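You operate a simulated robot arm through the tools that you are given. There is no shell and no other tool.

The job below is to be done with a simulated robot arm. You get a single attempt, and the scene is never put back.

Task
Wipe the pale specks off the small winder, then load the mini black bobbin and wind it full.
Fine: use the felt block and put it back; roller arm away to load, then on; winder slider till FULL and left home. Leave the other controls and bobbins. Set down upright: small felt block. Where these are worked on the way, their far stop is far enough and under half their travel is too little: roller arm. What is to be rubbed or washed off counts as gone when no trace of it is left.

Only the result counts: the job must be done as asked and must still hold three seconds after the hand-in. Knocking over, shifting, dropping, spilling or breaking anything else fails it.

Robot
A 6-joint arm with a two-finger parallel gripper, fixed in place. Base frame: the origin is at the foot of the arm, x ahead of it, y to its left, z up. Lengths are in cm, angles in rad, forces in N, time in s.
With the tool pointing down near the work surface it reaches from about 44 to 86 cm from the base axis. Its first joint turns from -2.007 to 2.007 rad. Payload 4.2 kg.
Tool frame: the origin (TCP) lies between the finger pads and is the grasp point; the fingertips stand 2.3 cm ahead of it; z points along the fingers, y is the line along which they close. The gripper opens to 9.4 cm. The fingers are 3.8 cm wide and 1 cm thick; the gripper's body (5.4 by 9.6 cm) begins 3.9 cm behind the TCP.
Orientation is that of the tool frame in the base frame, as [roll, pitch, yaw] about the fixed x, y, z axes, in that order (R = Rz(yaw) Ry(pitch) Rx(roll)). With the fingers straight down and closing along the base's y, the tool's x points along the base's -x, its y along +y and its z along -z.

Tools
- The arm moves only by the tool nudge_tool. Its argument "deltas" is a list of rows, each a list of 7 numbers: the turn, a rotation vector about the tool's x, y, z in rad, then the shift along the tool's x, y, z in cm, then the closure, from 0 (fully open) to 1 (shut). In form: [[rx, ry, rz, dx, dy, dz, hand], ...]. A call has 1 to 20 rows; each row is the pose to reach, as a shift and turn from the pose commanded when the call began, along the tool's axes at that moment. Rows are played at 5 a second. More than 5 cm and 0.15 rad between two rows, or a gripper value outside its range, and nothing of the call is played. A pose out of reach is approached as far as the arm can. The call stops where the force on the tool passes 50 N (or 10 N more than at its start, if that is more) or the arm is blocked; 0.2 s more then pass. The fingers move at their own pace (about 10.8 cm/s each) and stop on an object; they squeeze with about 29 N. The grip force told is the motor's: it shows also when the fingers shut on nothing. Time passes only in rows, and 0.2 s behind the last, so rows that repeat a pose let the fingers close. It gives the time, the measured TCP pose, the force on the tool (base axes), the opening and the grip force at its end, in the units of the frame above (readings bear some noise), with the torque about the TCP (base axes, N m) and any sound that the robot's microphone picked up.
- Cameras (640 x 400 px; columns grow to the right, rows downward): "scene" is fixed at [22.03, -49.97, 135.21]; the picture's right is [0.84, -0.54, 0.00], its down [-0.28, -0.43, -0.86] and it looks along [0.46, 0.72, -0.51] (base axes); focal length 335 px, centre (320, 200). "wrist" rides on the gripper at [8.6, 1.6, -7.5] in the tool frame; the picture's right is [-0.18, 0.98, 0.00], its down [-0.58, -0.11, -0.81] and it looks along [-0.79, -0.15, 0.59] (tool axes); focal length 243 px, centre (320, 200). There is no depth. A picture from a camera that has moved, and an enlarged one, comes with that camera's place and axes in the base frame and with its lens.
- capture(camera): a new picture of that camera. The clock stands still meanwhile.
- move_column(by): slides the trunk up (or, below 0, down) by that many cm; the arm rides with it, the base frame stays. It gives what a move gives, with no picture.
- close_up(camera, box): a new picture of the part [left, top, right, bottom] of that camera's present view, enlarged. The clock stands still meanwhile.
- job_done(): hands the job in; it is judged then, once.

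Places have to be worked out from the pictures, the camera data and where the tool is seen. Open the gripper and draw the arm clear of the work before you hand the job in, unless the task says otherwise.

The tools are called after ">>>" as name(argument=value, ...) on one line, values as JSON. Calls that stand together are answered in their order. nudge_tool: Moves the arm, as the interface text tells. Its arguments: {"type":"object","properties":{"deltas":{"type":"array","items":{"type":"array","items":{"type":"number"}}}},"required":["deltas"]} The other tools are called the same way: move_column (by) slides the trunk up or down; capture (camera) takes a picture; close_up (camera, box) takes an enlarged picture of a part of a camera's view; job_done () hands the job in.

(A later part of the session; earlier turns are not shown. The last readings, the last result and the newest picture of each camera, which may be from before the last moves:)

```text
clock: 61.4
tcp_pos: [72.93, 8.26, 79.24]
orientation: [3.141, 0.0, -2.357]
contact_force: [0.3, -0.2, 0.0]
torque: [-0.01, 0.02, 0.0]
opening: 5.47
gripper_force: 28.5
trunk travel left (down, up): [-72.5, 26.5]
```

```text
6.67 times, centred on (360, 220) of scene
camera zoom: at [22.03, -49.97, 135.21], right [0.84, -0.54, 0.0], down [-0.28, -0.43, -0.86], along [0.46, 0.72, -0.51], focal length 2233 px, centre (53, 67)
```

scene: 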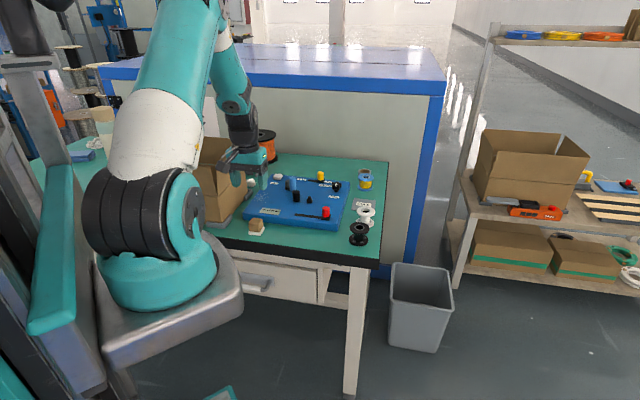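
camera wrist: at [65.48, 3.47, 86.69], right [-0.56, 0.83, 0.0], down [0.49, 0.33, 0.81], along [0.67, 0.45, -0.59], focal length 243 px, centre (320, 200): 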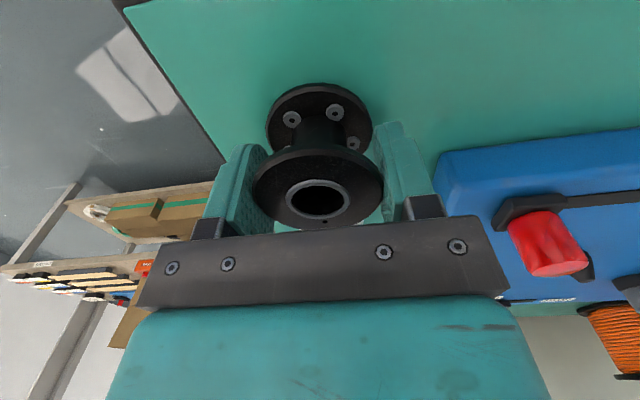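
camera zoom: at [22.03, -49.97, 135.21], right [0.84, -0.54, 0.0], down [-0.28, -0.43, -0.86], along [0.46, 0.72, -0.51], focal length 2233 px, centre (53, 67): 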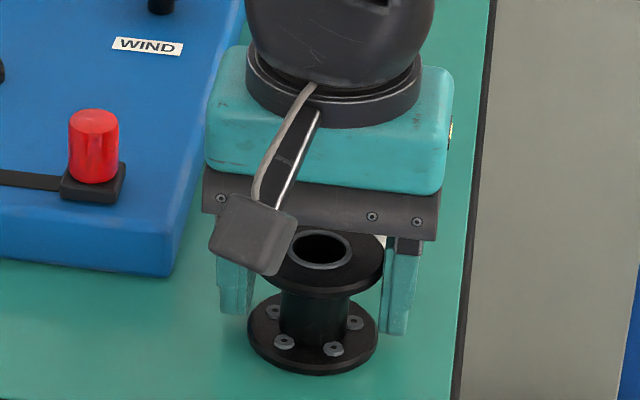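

Gripped the bobbin at 5.47 cm across the flange. Lift it straight up 9 cm and check.

>>> nudge_tool(deltas=[[0, 0, 0, 0, 0, -0.5, 1], [0, 0, 0, 0, 0, -2, 1], [0, 0, 0, 0, 0, -4.5, 1], [0, 0, 0, 0, 0, -7, 1], [0, 0, 0, 0, 0, -9, 1], [0, 0, 0, 0, 0, -9, 1]])

>>> close_up(camera="wrist", box=[220, 60, 420, 240])

>>> close_up(camera="scene", box=[320, 160, 420, 240])

```text
clock: 62.8
tcp_pos: [72.93, 8.29, 88.57]
orientation: [-3.141, 0.0, -2.358]
contact_force: [-0.9, -0.1, -0.7]
torque: [-0.01, -0.01, 0.03]
opening: 5.48
gripper_force: 28.6
trunk travel left (down, up): [-72.5, 26.5]
```

```text
2.22 times, centred on (320, 150) of wrist
camera zoom: at [65.5, 3.37, 96.01], right [-0.56, 0.83, 0.0], down [0.49, 0.33, 0.81], along [0.67, 0.45, -0.59], focal length 539 px, centre (320, 311)
```

zoom: 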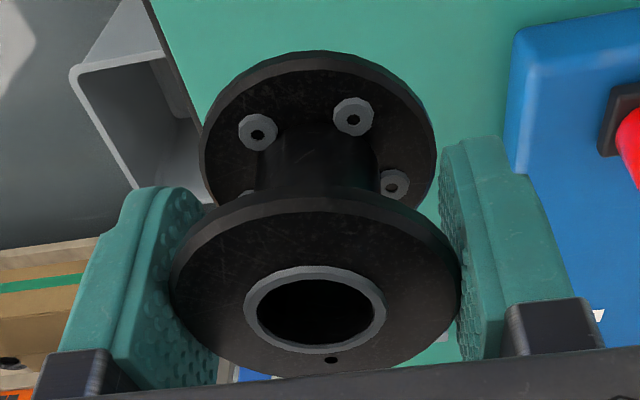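

```text
5.00 times, centred on (370, 200) of scene
camera zoom: at [22.03, -49.97, 135.21], right [0.84, -0.54, 0.0], down [-0.28, -0.43, -0.86], along [0.46, 0.72, -0.51], focal length 1675 px, centre (70, 200)
```

zoom: 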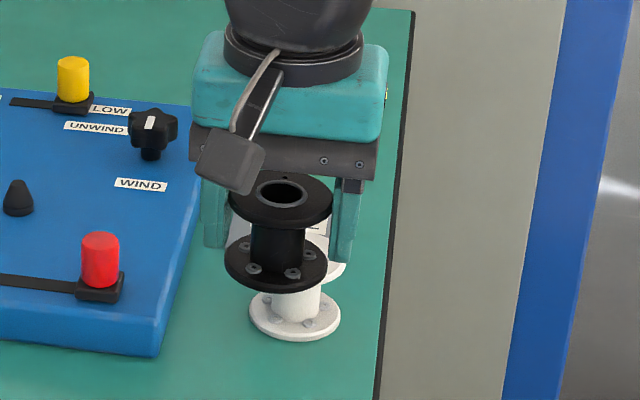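

The bobbin hangs upright and centred in the grip. I'll carry it (raised 3 cm more) to a point just beyond the spindle so the wrist camera can see the spindle tip in front of the bobbin.

>>> nudge_tool(deltas=[[0, 0, 0, 0, 0, -3, 1], [0, 0, 0, -2.4, 3, -3, 1], [0, 0, 0, -4.8, 6, -3, 1], [0, 0, 0, -7.2, 9, -3, 1], [0, 0, 0, -9.6, 12, -3, 1], [0, 0, 0, -12, 15, -3, 1], [0, 0, 0, -14.2, 17.74, -3, 1], [0, 0, 0, -14.2, 17.74, -1, 1], [0, 0, 0, -14.2, 17.74, 0, 1], [0, 0, 0, -14.2, 17.74, 0, 1]])

>>> capture(camera="wrist")

>>> close_up(camera="scene", box=[270, 150, 370, 220])

```text
clock: 65.0
tcp_pos: [70.12, 30.86, 88.49]
orientation: [-3.141, 0.0, -2.357]
contact_force: [0.6, 0.8, -0.5]
torque: [-0.01, 0.01, 0.0]
opening: 5.51
gripper_force: 29.2
trunk travel left (down, up): [-72.5, 26.5]
```

```text
taken
camera wrist: at [62.92, 26.04, 95.83], right [-0.56, 0.83, 0.0], down [0.49, 0.33, 0.81], along [0.67, 0.46, -0.59], focal length 243 px, centre (320, 200)
```

wrist: 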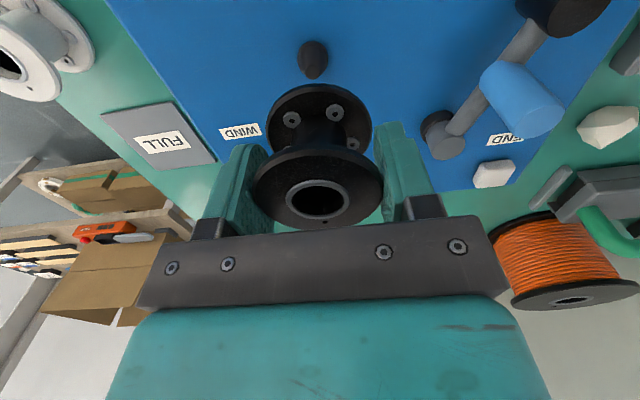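

```text
5.71 times, centred on (320, 185) of scene
camera zoom: at [22.03, -49.97, 135.21], right [0.84, -0.54, 0.0], down [-0.28, -0.43, -0.86], along [0.46, 0.72, -0.51], focal length 1914 px, centre (320, 286)
```

zoom: 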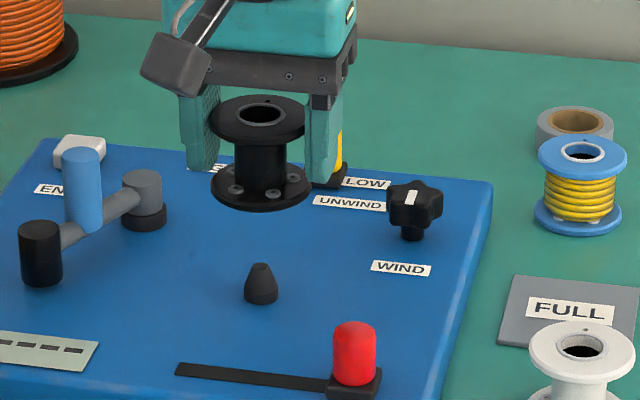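

The spindle is visible just in front of the bobbin. Zooming for its exact place relative to the tool.

>>> close_up(camera="wrist", box=[260, 20, 380, 95])

>>> close_up(camera="wrist", box=[220, 20, 420, 235])

>>> close_up(camera="scene", box=[295, 160, 345, 210])

```text
5.33 times, centred on (320, 58) of wrist
camera zoom: at [62.92, 26.04, 95.83], right [-0.56, 0.83, 0.0], down [0.49, 0.33, 0.81], along [0.67, 0.46, -0.59], focal length 1294 px, centre (320, 960)
```

zoom: 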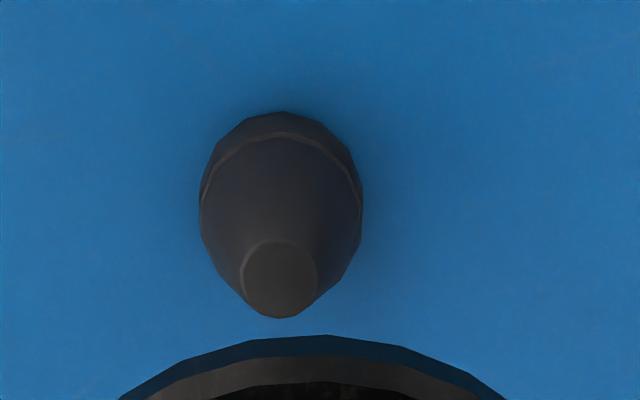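

```text
1.86 times, centred on (320, 128) of wrist
camera zoom: at [62.92, 26.04, 95.83], right [-0.56, 0.83, 0.0], down [0.49, 0.33, 0.81], along [0.67, 0.46, -0.59], focal length 451 px, centre (320, 335)
```

zoom: 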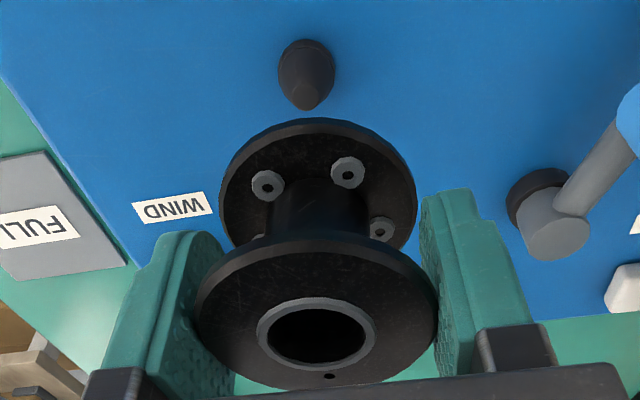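

```text
8.00 times, centred on (320, 185) of scene
camera zoom: at [22.03, -49.97, 135.21], right [0.84, -0.54, 0.0], down [-0.28, -0.43, -0.86], along [0.46, 0.72, -0.51], focal length 2680 px, centre (320, 320)
```

zoom: 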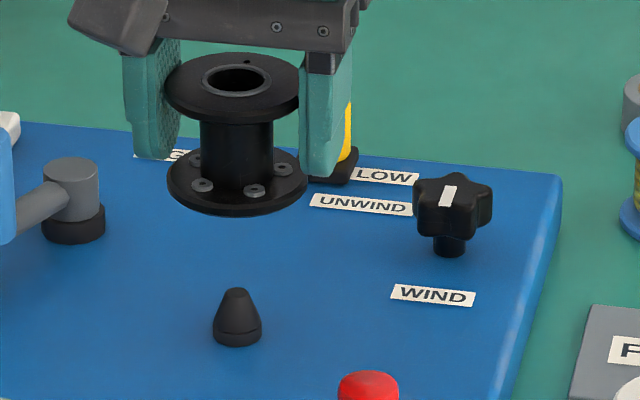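

Spindle tip sits at tool (1.58, -0.17) while the bobbin axis is near (0 to 0.15, -0.1); the bore radius is ~1.2 against a tip radius of ~0.43, so there's good tolerance. I'll shift over it and descend to about 1.2 cm above the tip for a check.

>>> nudge_tool(deltas=[[0, 0, 0, 0.8, -0.1, 0, 1], [0, 0, 0, 1.6, -0.2, 0, 1], [0, 0, 0, 1.6, -0.2, 1.5, 1], [0, 0, 0, 1.6, -0.2, 3, 1], [0, 0, 0, 1.6, -0.2, 3, 1]])

>>> close_up(camera="scene", box=[295, 160, 345, 210])

>>> close_up(camera="wrist", box=[220, 20, 420, 235])

```text
clock: 66.2
tcp_pos: [69.19, 29.59, 85.38]
orientation: [3.14, 0.0, -2.357]
contact_force: [1.2, 0.3, -0.4]
torque: [0.03, -0.03, -0.03]
opening: 5.48
gripper_force: 28.9
trunk travel left (down, up): [-72.5, 26.5]
```

```text
8.00 times, centred on (320, 185) of scene
camera zoom: at [22.03, -49.97, 135.21], right [0.84, -0.54, 0.0], down [-0.28, -0.43, -0.86], along [0.46, 0.72, -0.51], focal length 2680 px, centre (320, 320)
```

zoom: 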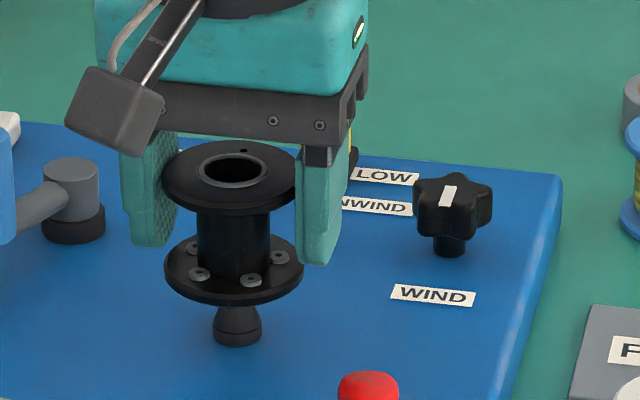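

```text
1.86 times, centred on (320, 128) of wrist
camera zoom: at [61.91, 24.7, 92.79], right [-0.56, 0.83, 0.0], down [0.49, 0.33, 0.81], along [0.67, 0.46, -0.59], focal length 451 px, centre (320, 335)
```

zoom: 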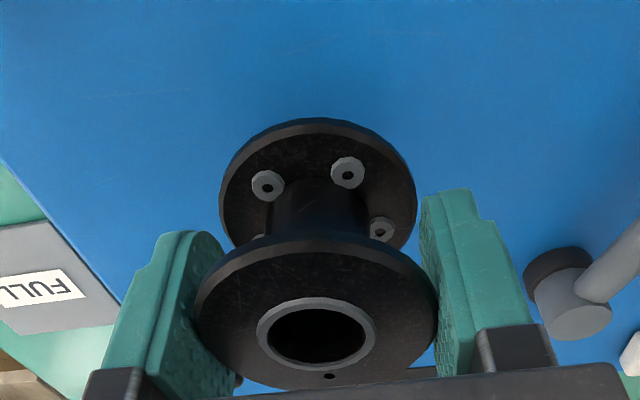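

Alignment in the scene view is within ~0.1–0.3 cm. Small correction, then lower so the tip enters the bore, watching the force.

>>> nudge_tool(deltas=[[0, 0, 0, -0.12, -0.08, 0.4, 1], [0, 0, 0, -0.12, -0.08, 0.8, 1], [0, 0, 0, -0.12, -0.08, 1.2, 1], [0, 0, 0, -0.12, -0.08, 1.6, 1], [0, 0, 0, -0.12, -0.08, 2.0, 1], [0, 0, 0, -0.12, -0.08, 2.0, 1]])

>>> close_up(camera="scene", box=[295, 160, 345, 210])

>>> close_up(camera="wrist", box=[270, 140, 370, 220])

```text
clock: 67.6
tcp_pos: [69.5, 29.74, 83.46]
orientation: [3.141, 0.0, -2.357]
contact_force: [-0.2, 0.0, -0.4]
torque: [0.01, 0.04, 0.0]
opening: 5.48
gripper_force: 28.6
trunk travel left (down, up): [-72.5, 26.5]
```

```text
8.00 times, centred on (320, 185) of scene
camera zoom: at [22.03, -49.97, 135.21], right [0.84, -0.54, 0.0], down [-0.28, -0.43, -0.86], along [0.46, 0.72, -0.51], focal length 2680 px, centre (320, 320)
```

zoom: 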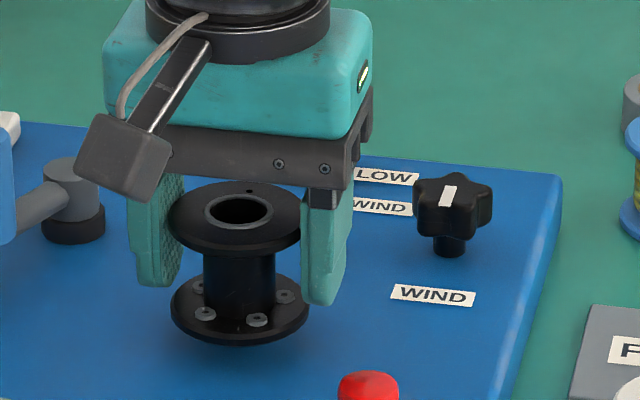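

```text
5.00 times, centred on (320, 180) of wrist
camera zoom: at [62.2, 24.8, 90.85], right [-0.56, 0.83, 0.0], down [0.49, 0.33, 0.81], along [0.67, 0.45, -0.59], focal length 1213 px, centre (320, 300)
```

zoom: 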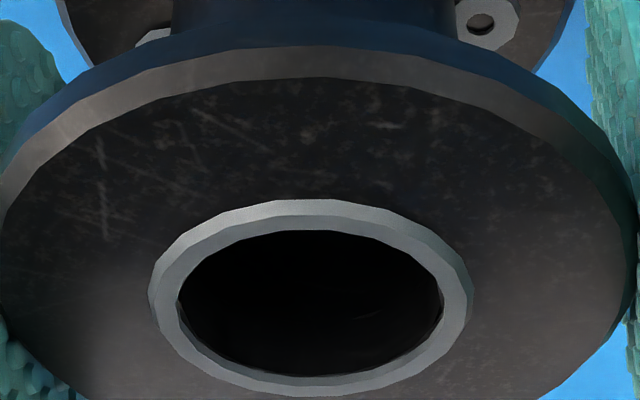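

No contact force yet; bobbin axis is within ~0.1 cm of the spindle in the picture. Continue lowering in small steps.

>>> nudge_tool(deltas=[[0, 0, 0, 0, 0.05, 0.2, 1], [0, 0, 0, 0, 0.05, 0.4, 1], [0, 0, 0, 0, 0.05, 0.6, 1], [0, 0, 0, 0, 0.05, 0.6, 1]])

```text
clock: 68.6
tcp_pos: [69.48, 29.81, 82.88]
orientation: [3.141, 0.001, -2.357]
contact_force: [2.6, 1.5, 1.6]
torque: [0.05, -0.09, -0.01]
opening: 5.48
gripper_force: 28.8
trunk travel left (down, up): [-72.5, 26.5]
```

Light lateral force (toward +e2, ~3 N) says the bobbin should move slightly further back. I'll shift 0.15 cm that way and lower more.

>>> nudge_tool(deltas=[[0, 0, 0, -0.15, 0, 0, 1], [0, 0, 0, -0.2, 0, 0.1, 1], [0, 0, 0, -0.2, 0, 0.25, 1], [0, 0, 0, -0.2, 0, 0.25, 1]])

```text
clock: 69.6
tcp_pos: [69.65, 29.94, 82.57]
orientation: [3.139, -0.001, -2.36]
contact_force: [-0.5, 1.1, -0.4]
torque: [0.02, -0.03, -0.02]
opening: 5.47
gripper_force: 29.1
trunk travel left (down, up): [-72.5, 26.5]
```

Free again. Lowering further toward the seat.

>>> nudge_tool(deltas=[[0, 0, 0, 0, 0, 0.1, 1], [0, 0, 0, 0, 0, 0.2, 1], [0, 0, 0, 0, 0, 0.3, 1], [0, 0, 0, 0, 0, 0.3, 1]])

>>> close_up(camera="scene", box=[295, 160, 345, 210])

```text
clock: 70.6
tcp_pos: [69.67, 29.94, 82.31]
orientation: [3.141, 0.001, -2.358]
contact_force: [0.5, 0.5, -0.7]
torque: [0.01, 0.02, 0.01]
opening: 5.5
gripper_force: 28.8
trunk travel left (down, up): [-72.5, 26.5]
```

```text
8.00 times, centred on (320, 185) of scene
camera zoom: at [22.03, -49.97, 135.21], right [0.84, -0.54, 0.0], down [-0.28, -0.43, -0.86], along [0.46, 0.72, -0.51], focal length 2680 px, centre (320, 320)
```

zoom: 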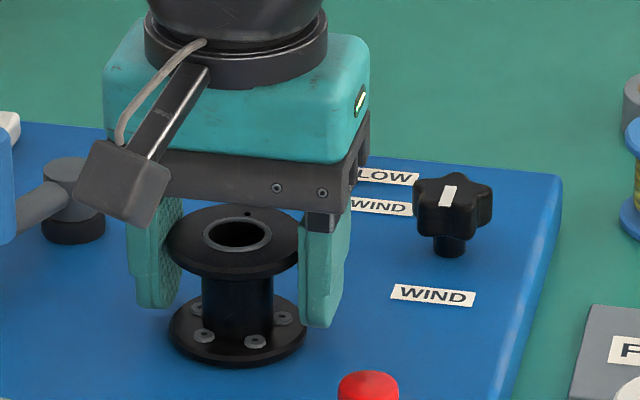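

>>> nudge_tool(deltas=[[0, 0, 0, 0, 0, 0.1, 1], [0, 0, 0, 0, 0, 0.2, 1], [0, 0, 0, 0, 0, 0.2, 1]])

```text
clock: 71.4
tcp_pos: [69.59, 30.02, 82.28]
orientation: [3.141, 0.002, -2.358]
contact_force: [1.5, -0.7, 15.3]
torque: [-0.31, 0.2, 0.05]
opening: 5.48
gripper_force: 28.5
trunk travel left (down, up): [-72.5, 26.5]
```

15 N downward: the bobbin is seated on the board. Ease up a hair, open the fingers and rise.

>>> nudge_tool(deltas=[[0, 0, 0, 0, 0, -0.08, 1], [0, 0, 0, 0, 0, -0.08, 0.35], [0, 0, 0, 0, 0, -0.08, 0.2], [0, 0, 0, 0, 0, -0.08, 0.15], [0, 0, 0, 0, 0, -0.08, 0.15], [0, 0, 0, 0, 0, -2, 0.15], [0, 0, 0, 0, 0, -5, 0.15], [0, 0, 0, 0, 0, -9, 0.15], [0, 0, 0, 0, 0, -10, 0.15], [0, 0, 0, 0, 0, -10, 0.15]])

>>> close_up(camera="scene", box=[270, 150, 350, 210])

>>> capture(camera="wrist")

```text
clock: 73.6
tcp_pos: [69.41, 29.72, 91.86]
orientation: [-3.141, -0.001, -2.358]
contact_force: [0.2, 0.0, -0.7]
torque: [0.0, -0.04, 0.02]
opening: 8.03
gripper_force: 0.1
trunk travel left (down, up): [-72.5, 26.5]
```

```text
6.67 times, centred on (310, 180) of scene
camera zoom: at [22.03, -49.97, 135.21], right [0.84, -0.54, 0.0], down [-0.28, -0.43, -0.86], along [0.46, 0.72, -0.51], focal length 2233 px, centre (387, 333)
```

zoom: 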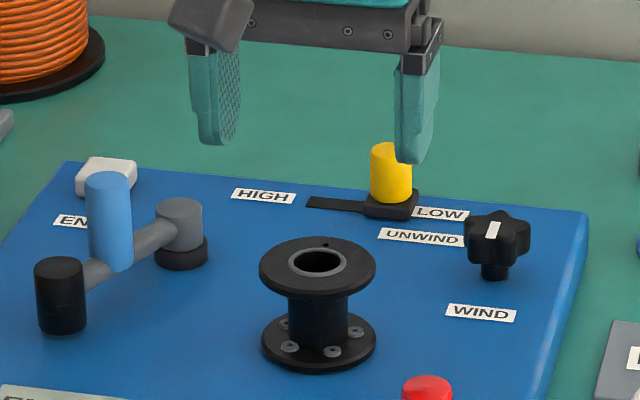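

```text
taken
camera wrist: at [62.07, 24.83, 99.27], right [-0.56, 0.83, 0.0], down [0.49, 0.33, 0.81], along [0.67, 0.45, -0.59], focal length 243 px, centre (320, 200)
```

wrist: 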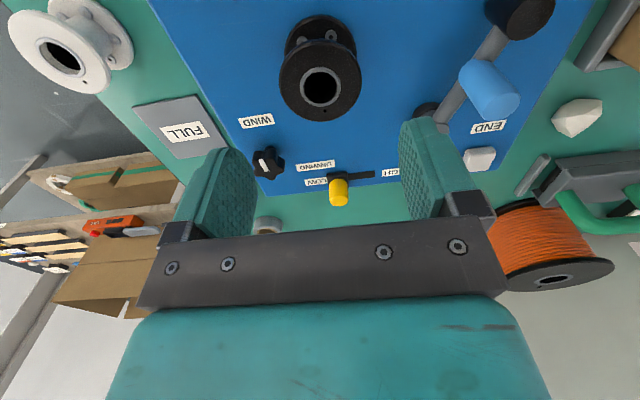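

Bobbin stands on the spindle. Let me look into the bore and get the arm geometry again for swinging it on.

>>> close_up(camera="wrist", box=[270, 0, 370, 130])

>>> close_up(camera="wrist", box=[400, 0, 580, 120])

>>> close_up(camera="scene", box=[265, 165, 325, 215])

```text
3.08 times, centred on (320, 65) of wrist
camera zoom: at [62.07, 24.83, 99.27], right [-0.56, 0.83, 0.0], down [0.49, 0.33, 0.81], along [0.67, 0.45, -0.59], focal length 746 px, centre (320, 615)
```

zoom: 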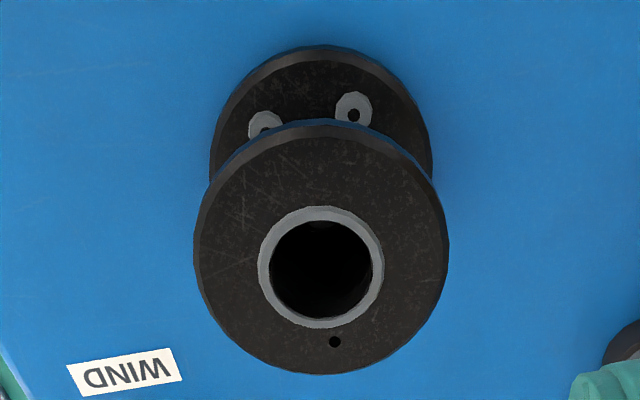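

```text
3.33 times, centred on (490, 60) of wrist
camera zoom: at [62.07, 24.83, 99.27], right [-0.56, 0.83, 0.0], down [0.49, 0.33, 0.81], along [0.67, 0.45, -0.59], focal length 809 px, centre (-247, 667)
```

zoom: 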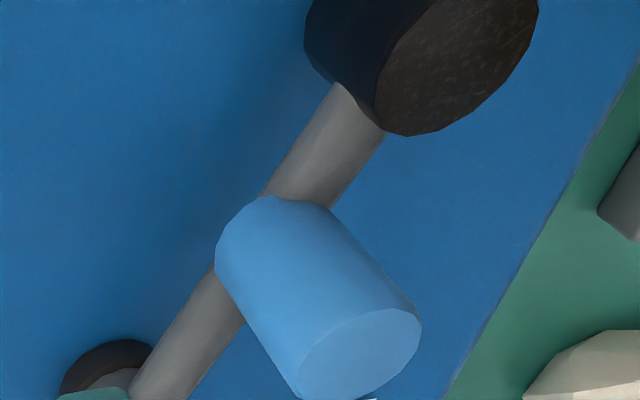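

```text
8.00 times, centred on (295, 190) of scene
camera zoom: at [22.03, -49.97, 135.21], right [0.84, -0.54, 0.0], down [-0.28, -0.43, -0.86], along [0.46, 0.72, -0.51], focal length 2680 px, centre (520, 280)
```

zoom: 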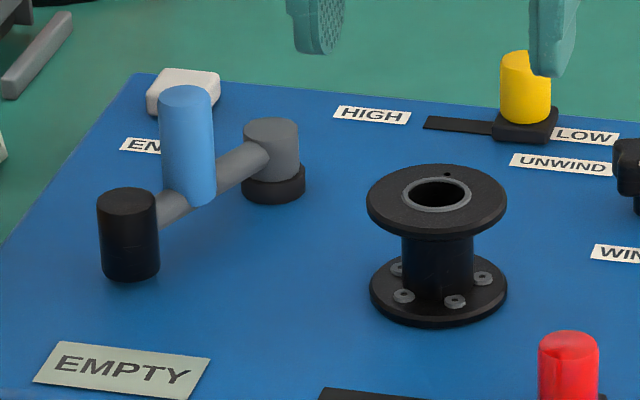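

The display changed to "EMPTY", so the winder registers the loaded bobbin. Handle is now at about (62.9, 38.8), i.e. the arm swung 55°. I'll go above it, aligned with the arm, with a 4 cm fork opening.

>>> nudge_tool(deltas=[[0, 0, 0, -0.6, 3.7, 0, 0.3], [0, 0, 0, -1.2, 7.4, 0, 0.45], [0, 0, 0, -1.77, 10.96, 0, 0.57], [0, 0, 0.13, -1.77, 10.96, 0, 0.57], [0, 0, 0.26, -1.77, 10.96, 0, 0.57], [0, 0, 0.39, -1.77, 10.96, 0, 0.57], [0, 0, 0.39, -1.77, 10.96, 0, 0.57]])

>>> capture(camera="wrist")

```text
clock: 75.2
tcp_pos: [63.05, 38.86, 91.96]
orientation: [-3.141, 0.001, -2.75]
contact_force: [0.0, 0.5, -0.1]
torque: [0.0, 0.0, -0.04]
opening: 4.02
gripper_force: 0.0
trunk travel left (down, up): [-72.5, 26.5]
```

```text
taken
camera wrist: at [54.38, 37.1, 99.38], right [-0.21, 0.98, 0.0], down [0.58, 0.12, 0.81], along [0.79, 0.17, -0.59], focal length 243 px, centre (320, 200)
```

wrist: 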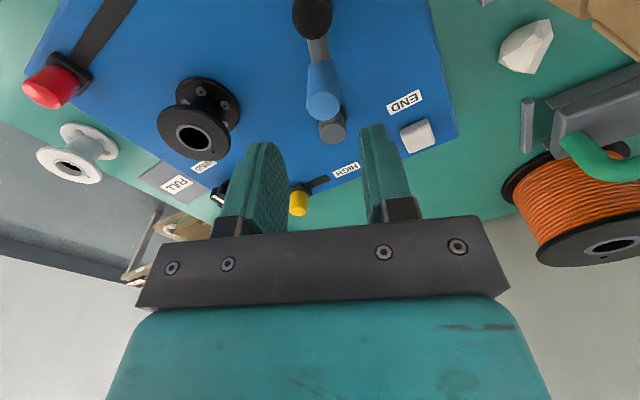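

The handle lies right under the TCP. Descending the fork around it.

>>> nudge_tool(deltas=[[0, 0, 0, 0, 0.15, 2, 0.57], [0, 0, 0, 0, 0.15, 4, 0.57], [0, 0, 0, 0, 0.15, 6, 0.57], [0, 0, 0, 0, 0.15, 7.1, 0.57], [0, 0, 0, 0, 0.15, 7.1, 0.57]])

>>> capture(camera="wrist")

```text
clock: 76.4
tcp_pos: [63.02, 39.11, 84.9]
orientation: [-3.141, 0.0, -2.748]
contact_force: [0.4, 0.7, -0.1]
torque: [0.03, 0.03, -0.01]
opening: 4.03
gripper_force: 0.1
trunk travel left (down, up): [-72.5, 26.5]
```

```text
taken
camera wrist: at [54.31, 37.34, 92.28], right [-0.21, 0.98, 0.0], down [0.58, 0.12, 0.81], along [0.79, 0.17, -0.59], focal length 243 px, centre (320, 200)
```

wrist: 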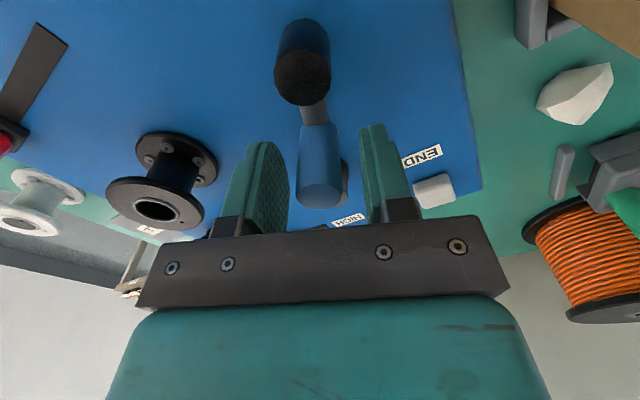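

Fork in place. I'll pull it slightly inward and up (so the leading finger clears the bobbin flange) and swing the arm back toward the bobbin, about 32° first.

>>> nudge_tool(deltas=[[0, 0, 0, -0.5, 0, -0.6, 0.57], [0, 0, -0.08, -0.515, -0.376, -0.6, 0.57], [0, 0, -0.16, -0.56, -0.749, -0.6, 0.57], [0, 0, -0.24, -0.635, -1.117, -0.6, 0.57], [0, 0, -0.32, -0.739, -1.478, -0.6, 0.57], [0, 0, -0.4, -0.871, -1.83, -0.6, 0.57], [0, 0, -0.48, -1.031, -2.17, -0.6, 0.57], [0, 0, -0.56, -1.218, -2.496, -0.6, 0.57]])

>>> capture(camera="wrist")

>>> close_up(camera="scene", box=[260, 150, 340, 215])

```text
clock: 78.2
tcp_pos: [64.98, 37.17, 85.6]
orientation: [-3.141, 0.001, -2.184]
contact_force: [-0.6, -0.1, 0.5]
torque: [-0.02, -0.02, -0.02]
opening: 4.07
gripper_force: 0.8
trunk travel left (down, up): [-72.5, 26.5]
```

```text
taken
camera wrist: at [58.55, 31.18, 92.99], right [-0.7, 0.72, 0.0], down [0.42, 0.41, 0.81], along [0.58, 0.56, -0.59], focal length 243 px, centre (320, 200)
```

wrist: 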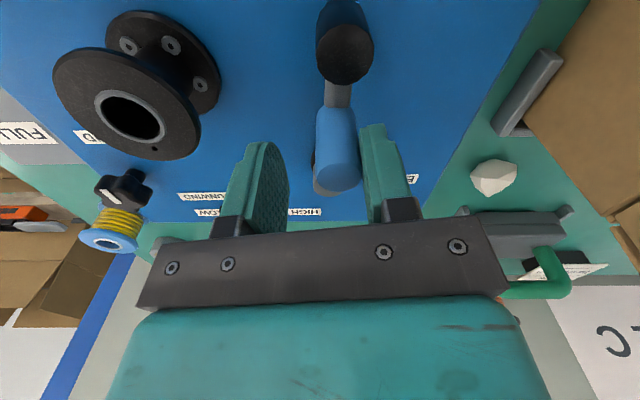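

```text
6.15 times, centred on (300, 182) of scene
camera zoom: at [22.03, -49.97, 135.21], right [0.84, -0.54, 0.0], down [-0.28, -0.43, -0.86], along [0.46, 0.72, -0.51], focal length 2062 px, centre (443, 308)
```

zoom: 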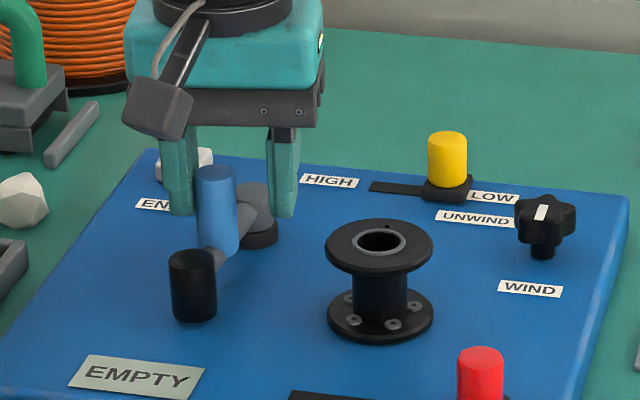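

The trailing finger is carrying the handle along smoothly. Another ~23°.

>>> nudge_tool(deltas=[[0, 0, -0.08, -0.015, -0.376, 0, 0.57], [0, 0, -0.16, -0.06, -0.749, 0, 0.57], [0, 0, -0.24, -0.135, -1.117, 0, 0.57], [0, 0, -0.32, -0.239, -1.478, 0, 0.57], [0, 0, -0.4, -0.371, -1.83, 0, 0.57]])

>>> capture(camera="wrist")

>>> close_up(camera="scene", box=[260, 150, 340, 215])

```text
clock: 79.4
tcp_pos: [66.83, 36.43, 85.6]
orientation: [-3.141, 0.0, -1.786]
contact_force: [-0.6, 0.7, -0.1]
torque: [0.0, 0.01, 0.0]
opening: 4.07
gripper_force: 0.1
trunk travel left (down, up): [-72.5, 26.5]
```

```text
taken
camera wrist: at [63.29, 28.38, 93.0], right [-0.92, 0.39, 0.0], down [0.23, 0.54, 0.81], along [0.31, 0.74, -0.59], focal length 243 px, centre (320, 200)
```

wrist: 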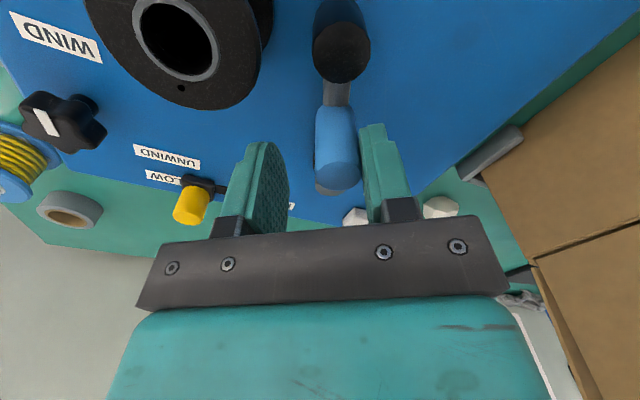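

```text
6.15 times, centred on (300, 182) of scene
camera zoom: at [22.03, -49.97, 135.21], right [0.84, -0.54, 0.0], down [-0.28, -0.43, -0.86], along [0.46, 0.72, -0.51], focal length 2062 px, centre (443, 308)
```

zoom: 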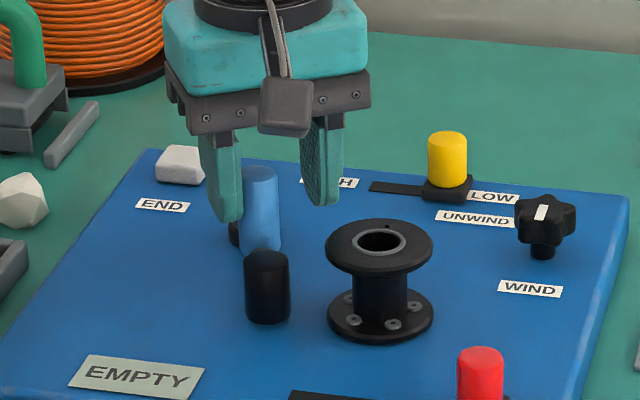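

Continuing with smaller steps now, watching force for contact with the bobbin.

>>> nudge_tool(deltas=[[0, 0, -0.05, -0.006, -0.235, 0, 0.57], [0, 0, -0.1, -0.023, -0.469, 0, 0.57], [0, 0, -0.15, -0.053, -0.702, 0, 0.57], [0, 0, -0.2, -0.094, -0.934, 0, 0.57], [0, 0, -0.2, -0.094, -0.934, 0, 0.57]])

>>> capture(camera="wrist")

>>> close_up(camera="scene", box=[260, 150, 340, 215])

```text
clock: 80.6
tcp_pos: [67.75, 36.33, 85.67]
orientation: [3.141, 0.0, -1.587]
contact_force: [-2.2, 1.2, 0.3]
torque: [0.0, -0.02, -0.02]
opening: 4.21
gripper_force: 1.3
trunk travel left (down, up): [-72.5, 26.5]
```

```text
taken
camera wrist: at [65.85, 27.82, 93.02], right [-0.98, 0.2, 0.0], down [0.12, 0.58, 0.81], along [0.16, 0.79, -0.59], focal length 243 px, centre (320, 200)
```

wrist: 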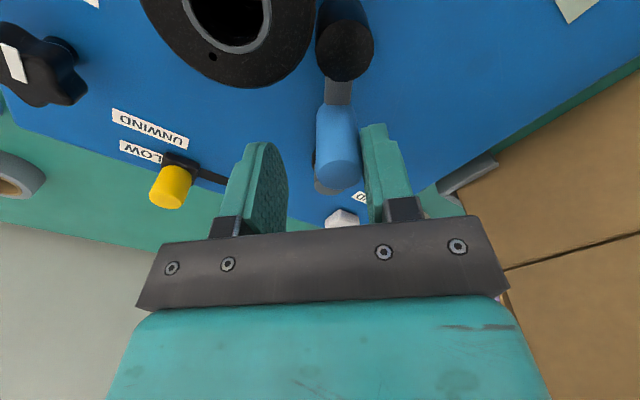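

```text
6.15 times, centred on (300, 182) of scene
camera zoom: at [22.03, -49.97, 135.21], right [0.84, -0.54, 0.0], down [-0.28, -0.43, -0.86], along [0.46, 0.72, -0.51], focal length 2062 px, centre (443, 308)
```

zoom: 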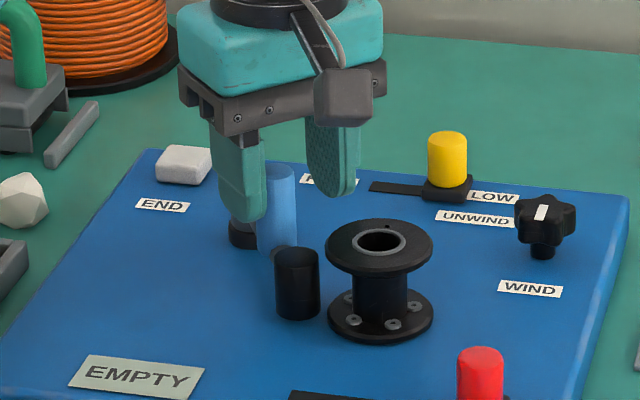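

Resistance is starting (about 2.5 N, opening widened slightly): the roller is at the bobbin. A little further to confirm it is at its stop.

>>> nudge_tool(deltas=[[0, 0, -0.03, -0.003, -0.141, 0, 0.57], [0, 0, -0.06, -0.009, -0.282, 0, 0.57], [0, 0, -0.06, -0.009, -0.282, 0, 0.57]])

>>> close_up(camera="scene", box=[280, 165, 330, 210])

```text
clock: 81.4
tcp_pos: [67.86, 36.45, 85.63]
orientation: [3.14, -0.004, -1.525]
contact_force: [-13.5, 3.2, -1.4]
torque: [-0.01, 0.01, -0.15]
opening: 4.64
gripper_force: 6.9
trunk travel left (down, up): [-72.5, 26.5]
```

```text
8.89 times, centred on (305, 188) of scene
camera zoom: at [22.03, -49.97, 135.21], right [0.84, -0.54, 0.0], down [-0.28, -0.43, -0.86], along [0.46, 0.72, -0.51], focal length 2978 px, centre (453, 311)
```

zoom: 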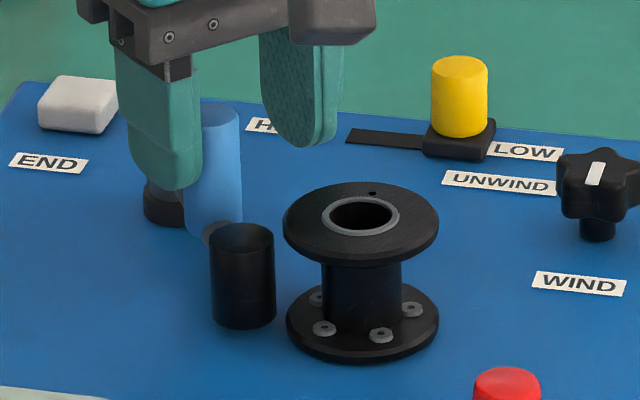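

The roller arm is back against its "on" stop (13 N resistance, same place as at the start). Back off the fork and rise clear.

>>> nudge_tool(deltas=[[0, 0, 0, 0, 0.4, 0, 0.57], [0, 0, 0, 0, 0.9, 0, 0.57], [0, 0, 0, 0, 1.2, 0, 0.57], [0, 0, 0, 0, 1.2, 0, 0.57]])

>>> capture(camera="wrist")

```text
clock: 82.4
tcp_pos: [66.95, 36.17, 85.68]
orientation: [-3.141, -0.002, -1.527]
contact_force: [0.0, 0.0, -0.4]
torque: [-0.01, -0.04, -0.03]
opening: 4.05
gripper_force: 0.0
trunk travel left (down, up): [-72.5, 26.5]
```

```text
taken
camera wrist: at [65.5, 27.56, 93.03], right [-0.99, 0.14, 0.0], down [0.08, 0.59, 0.81], along [0.11, 0.8, -0.59], focal length 243 px, centre (320, 200)
```

wrist: 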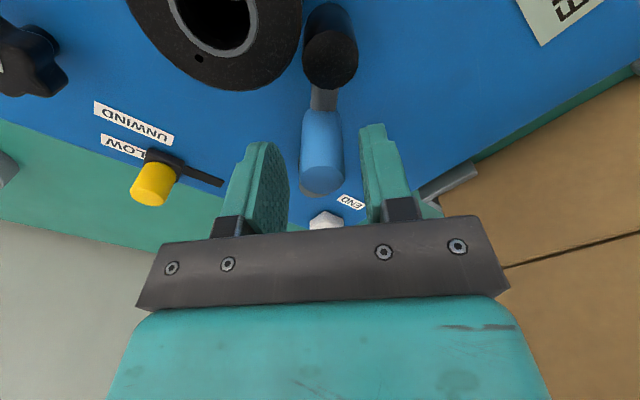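

Free of the handle (force 0, handle centred between the fingers). Rising 8 cm and looking at the result.

>>> nudge_tool(deltas=[[0, 0, 0, 0, 0, -2, 0.57], [0, 0, 0, 0, 0, -5, 0.57], [0, 0, 0, 0, 0, -8, 0.57], [0, 0, 0, 0, 0, -8, 0.57]])

>>> close_up(camera="scene", box=[250, 150, 360, 235])

>>> close_up(camera="scene", box=[280, 165, 330, 210])

>>> close_up(camera="scene", box=[300, 195, 350, 235])

```text
clock: 83.4
tcp_pos: [66.83, 36.27, 93.5]
orientation: [3.141, -0.001, -1.528]
contact_force: [-0.1, 0.4, 0.1]
torque: [0.01, 0.0, 0.01]
opening: 4.04
gripper_force: 0.1
trunk travel left (down, up): [-72.5, 26.5]
```

```text
4.71 times, centred on (305, 192) of scene
camera zoom: at [22.03, -49.97, 135.21], right [0.84, -0.54, 0.0], down [-0.28, -0.43, -0.86], along [0.46, 0.72, -0.51], focal length 1576 px, centre (391, 235)
```

zoom: 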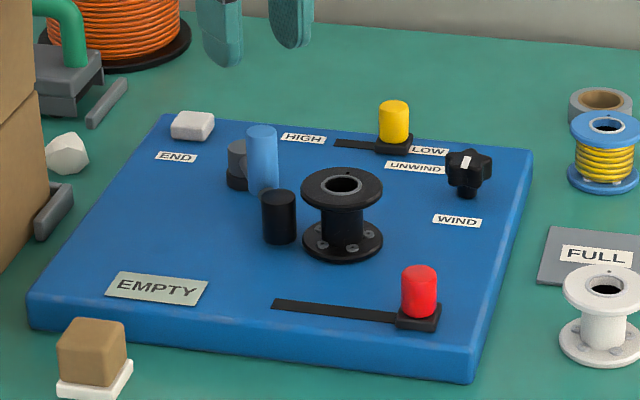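

```text
8.89 times, centred on (305, 188) of scene
camera zoom: at [22.03, -49.97, 135.21], right [0.84, -0.54, 0.0], down [-0.28, -0.43, -0.86], along [0.46, 0.72, -0.51], focal length 2978 px, centre (453, 311)
```

zoom: 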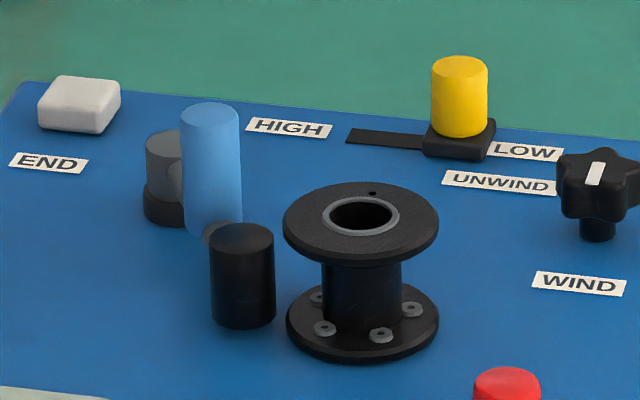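

```text
10.00 times, centred on (325, 215) of scene
camera zoom: at [22.03, -49.97, 135.21], right [0.84, -0.54, 0.0], down [-0.28, -0.43, -0.86], along [0.46, 0.72, -0.51], focal length 3350 px, centre (270, 50)
```

zoom: 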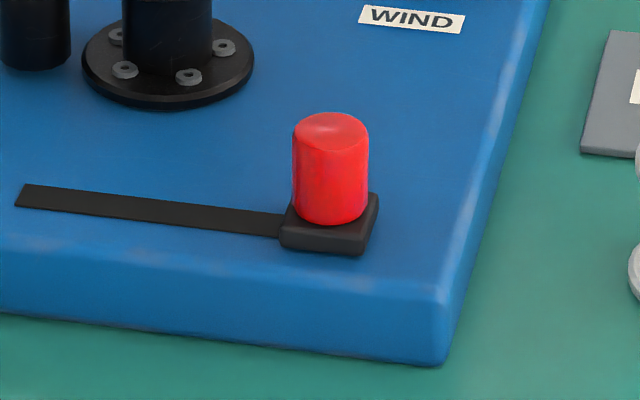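

Roller arm is on, bobbin seated, display "EMPTY". Now the red winder slider: knob at about (68.4, 18.7), top z≈82.7, slot running toward (61.6, 25.7). I'll go above it with the closing line along the slot.

>>> nudge_tool(deltas=[[0, 0, 0.13, 3, -0.14, 0, 0.57], [0, 0, 0.26, 6, -0.27, 0, 0.57], [0, 0, 0.39, 9, -0.41, 0, 0.57], [0, 0, 0.52, 12, -0.54, 0, 0.57], [0, 0, 0.65, 15, -0.68, 0, 0.57], [0, 0, 0.78, 17.6, -0.8, 0, 0.57], [0, 0, 0.828, 17.6, -0.8, 1, 0.57], [0, 0, 0.828, 17.6, -0.8, 1, 0.57]])

>>> capture(camera="wrist")

>>> close_up(camera="wrist", box=[240, 20, 400, 120])

```text
clock: 85.2
tcp_pos: [68.23, 18.71, 92.8]
orientation: [3.14, -0.002, -2.356]
contact_force: [0.1, -0.6, 0.3]
torque: [0.03, 0.01, -0.03]
opening: 4.02
gripper_force: 0.1
trunk travel left (down, up): [-72.5, 26.5]
```

```text
taken
camera wrist: at [60.84, 13.66, 100.11], right [-0.56, 0.83, 0.0], down [0.49, 0.33, 0.81], along [0.67, 0.46, -0.59], focal length 243 px, centre (320, 200)
```

wrist: 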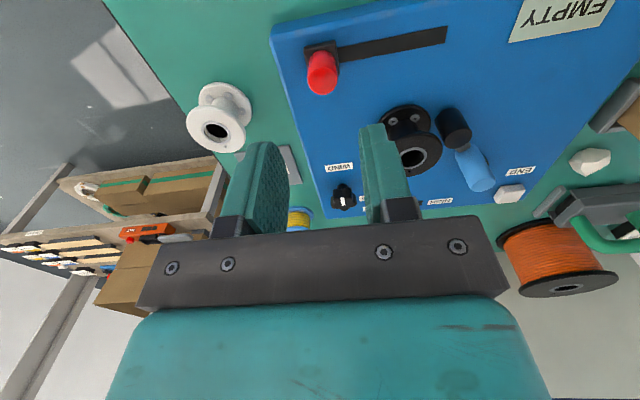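

```text
4.00 times, centred on (320, 70) of wrist
camera zoom: at [60.84, 13.66, 100.11], right [-0.56, 0.83, 0.0], down [0.49, 0.33, 0.81], along [0.67, 0.46, -0.59], focal length 970 px, centre (320, 720)
```

zoom: 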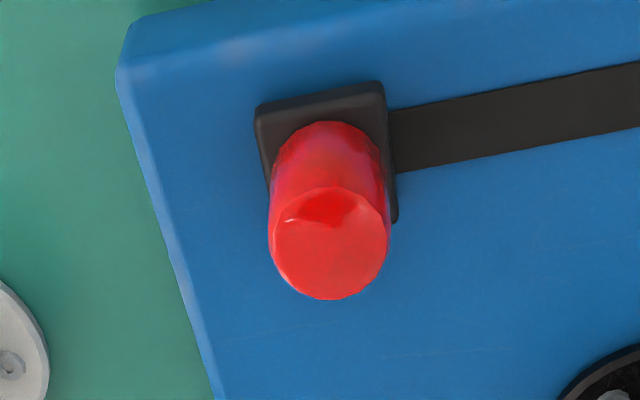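

The knob sits at tool (-0.35, 0.12) and the slot runs along the tool's y axis within ~1°. I'll align, set a 2.9 cm fork, and descend around the knob with tips just above its base plate.

>>> nudge_tool(deltas=[[0, 0, 0, -0.35, 0.12, 2, 0.6], [0, 0, 0, -0.35, 0.12, 4.5, 0.66], [0, 0, 0, -0.35, 0.12, 6.5, 0.69], [0, 0, 0, -0.35, 0.12, 6.5, 0.69]])

>>> capture(camera="wrist")

>>> close_up(camera="scene", box=[290, 170, 370, 235])

```text
clock: 86.2
tcp_pos: [68.51, 18.99, 86.1]
orientation: [3.14, 0.001, -2.355]
contact_force: [0.1, 0.2, 1.0]
torque: [0.03, 0.01, -0.02]
opening: 2.9
gripper_force: 0.0
trunk travel left (down, up): [-72.5, 26.5]
```

```text
taken
camera wrist: at [61.13, 14.08, 93.47], right [-0.57, 0.82, 0.0], down [0.49, 0.33, 0.81], along [0.66, 0.46, -0.59], focal length 243 px, centre (320, 200)
```

wrist: 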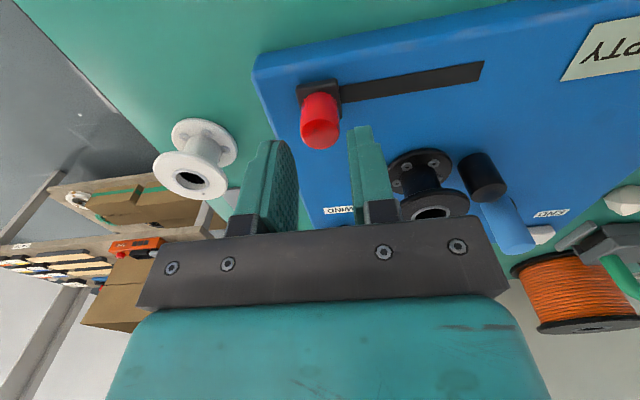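

```text
6.15 times, centred on (330, 202) of scene
camera zoom: at [22.03, -49.97, 135.21], right [0.84, -0.54, 0.0], down [-0.28, -0.43, -0.86], along [0.46, 0.72, -0.51], focal length 2062 px, centre (258, 185)
```

zoom: 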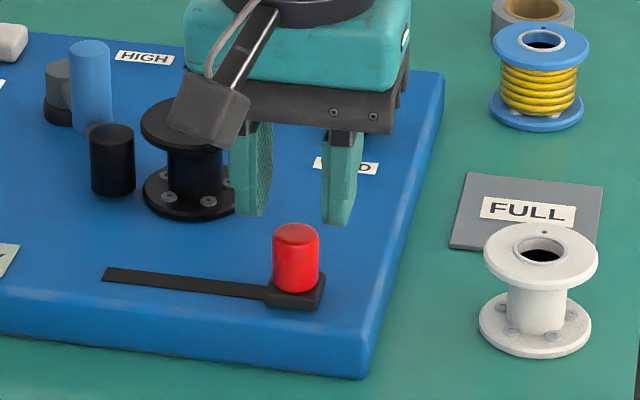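

Knob is centred in the fork. Descend the remaining 3.5 cm.

>>> nudge_tool(deltas=[[0, 0, 0, 0.1, 0, 1.2, 0.69], [0, 0, 0, 0.1, 0, 2.4, 0.69], [0, 0, 0, 0.1, 0, 3.4, 0.69], [0, 0, 0, 0.1, 0, 3.4, 0.69]])

>>> capture(camera="wrist")

>>> close_up(camera="scene", box=[290, 170, 370, 235])

```text
clock: 87.2
tcp_pos: [68.55, 19.05, 82.61]
orientation: [3.141, 0.001, -2.356]
contact_force: [0.1, -0.4, 0.6]
torque: [-0.01, 0.03, -0.01]
opening: 2.9
gripper_force: 0.0
trunk travel left (down, up): [-72.5, 26.5]
```

```text
taken
camera wrist: at [61.08, 14.23, 90.08], right [-0.57, 0.82, 0.0], down [0.49, 0.33, 0.81], along [0.66, 0.46, -0.59], focal length 243 px, centre (320, 200)
```

wrist: 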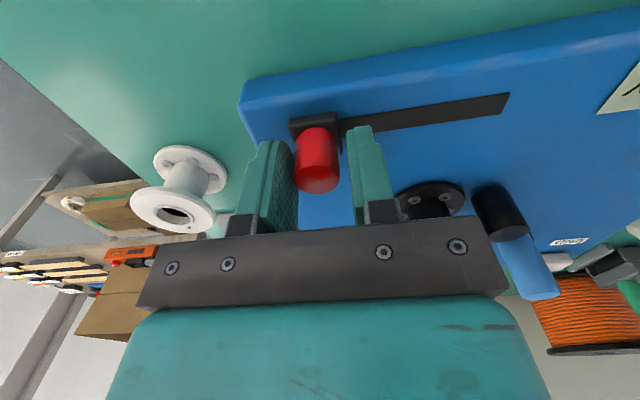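

```text
6.15 times, centred on (330, 202) of scene
camera zoom: at [22.03, -49.97, 135.21], right [0.84, -0.54, 0.0], down [-0.28, -0.43, -0.86], along [0.46, 0.72, -0.51], focal length 2062 px, centre (258, 185)
```

zoom: 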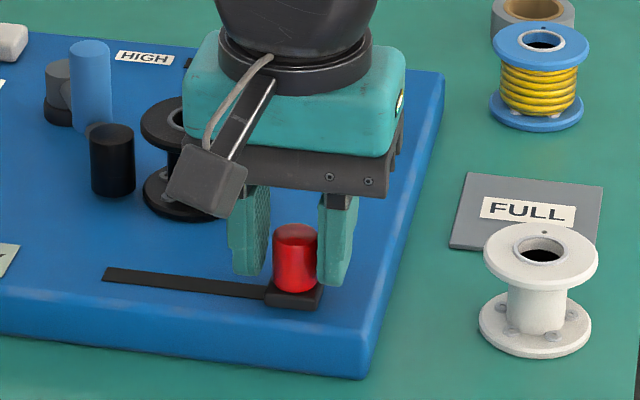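

The fork straddles the red knob. Push it left along its slot by 2.5 cm and check force and display.

>>> nudge_tool(deltas=[[0, 0, 0, 0, 0.5, 0, 0.69], [0, 0, 0, -0.02, 1.0, 0, 0.69], [0, 0, 0, -0.03, 1.5, 0, 0.69], [0, 0, 0, -0.04, 2.0, 0, 0.69], [0, 0, 0, -0.05, 2.5, 0, 0.69]])

>>> close_up(camera="scene", box=[250, 160, 370, 240])

>>> capture(camera="wrist")

```text
clock: 88.4
tcp_pos: [66.65, 20.86, 82.59]
orientation: [3.141, 0.001, -2.355]
contact_force: [0.5, -0.8, -0.3]
torque: [0.01, 0.01, 0.0]
opening: 2.93
gripper_force: 0.3
trunk travel left (down, up): [-72.5, 26.5]
```

```text
5.00 times, centred on (310, 200) of scene
camera zoom: at [22.03, -49.97, 135.21], right [0.84, -0.54, 0.0], down [-0.28, -0.43, -0.86], along [0.46, 0.72, -0.51], focal length 1675 px, centre (370, 200)
```

zoom: 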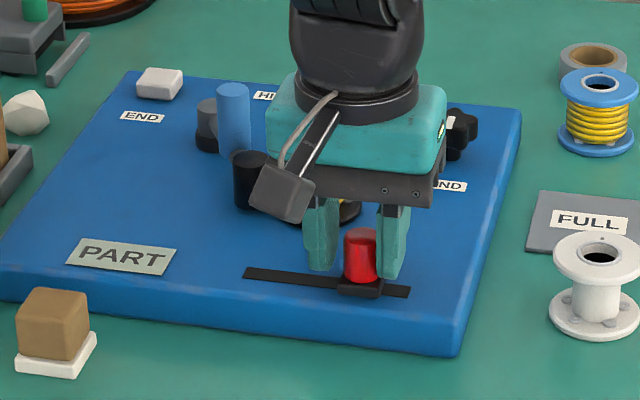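

```text
taken
camera wrist: at [59.31, 15.91, 90.0], right [-0.57, 0.82, 0.0], down [0.49, 0.33, 0.81], along [0.66, 0.46, -0.59], focal length 243 px, centre (320, 200)
```

wrist: 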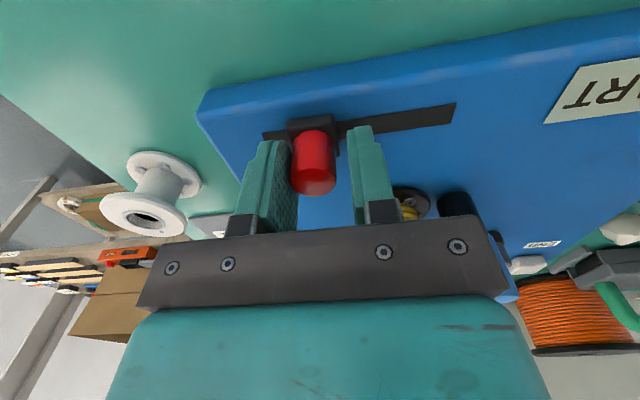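

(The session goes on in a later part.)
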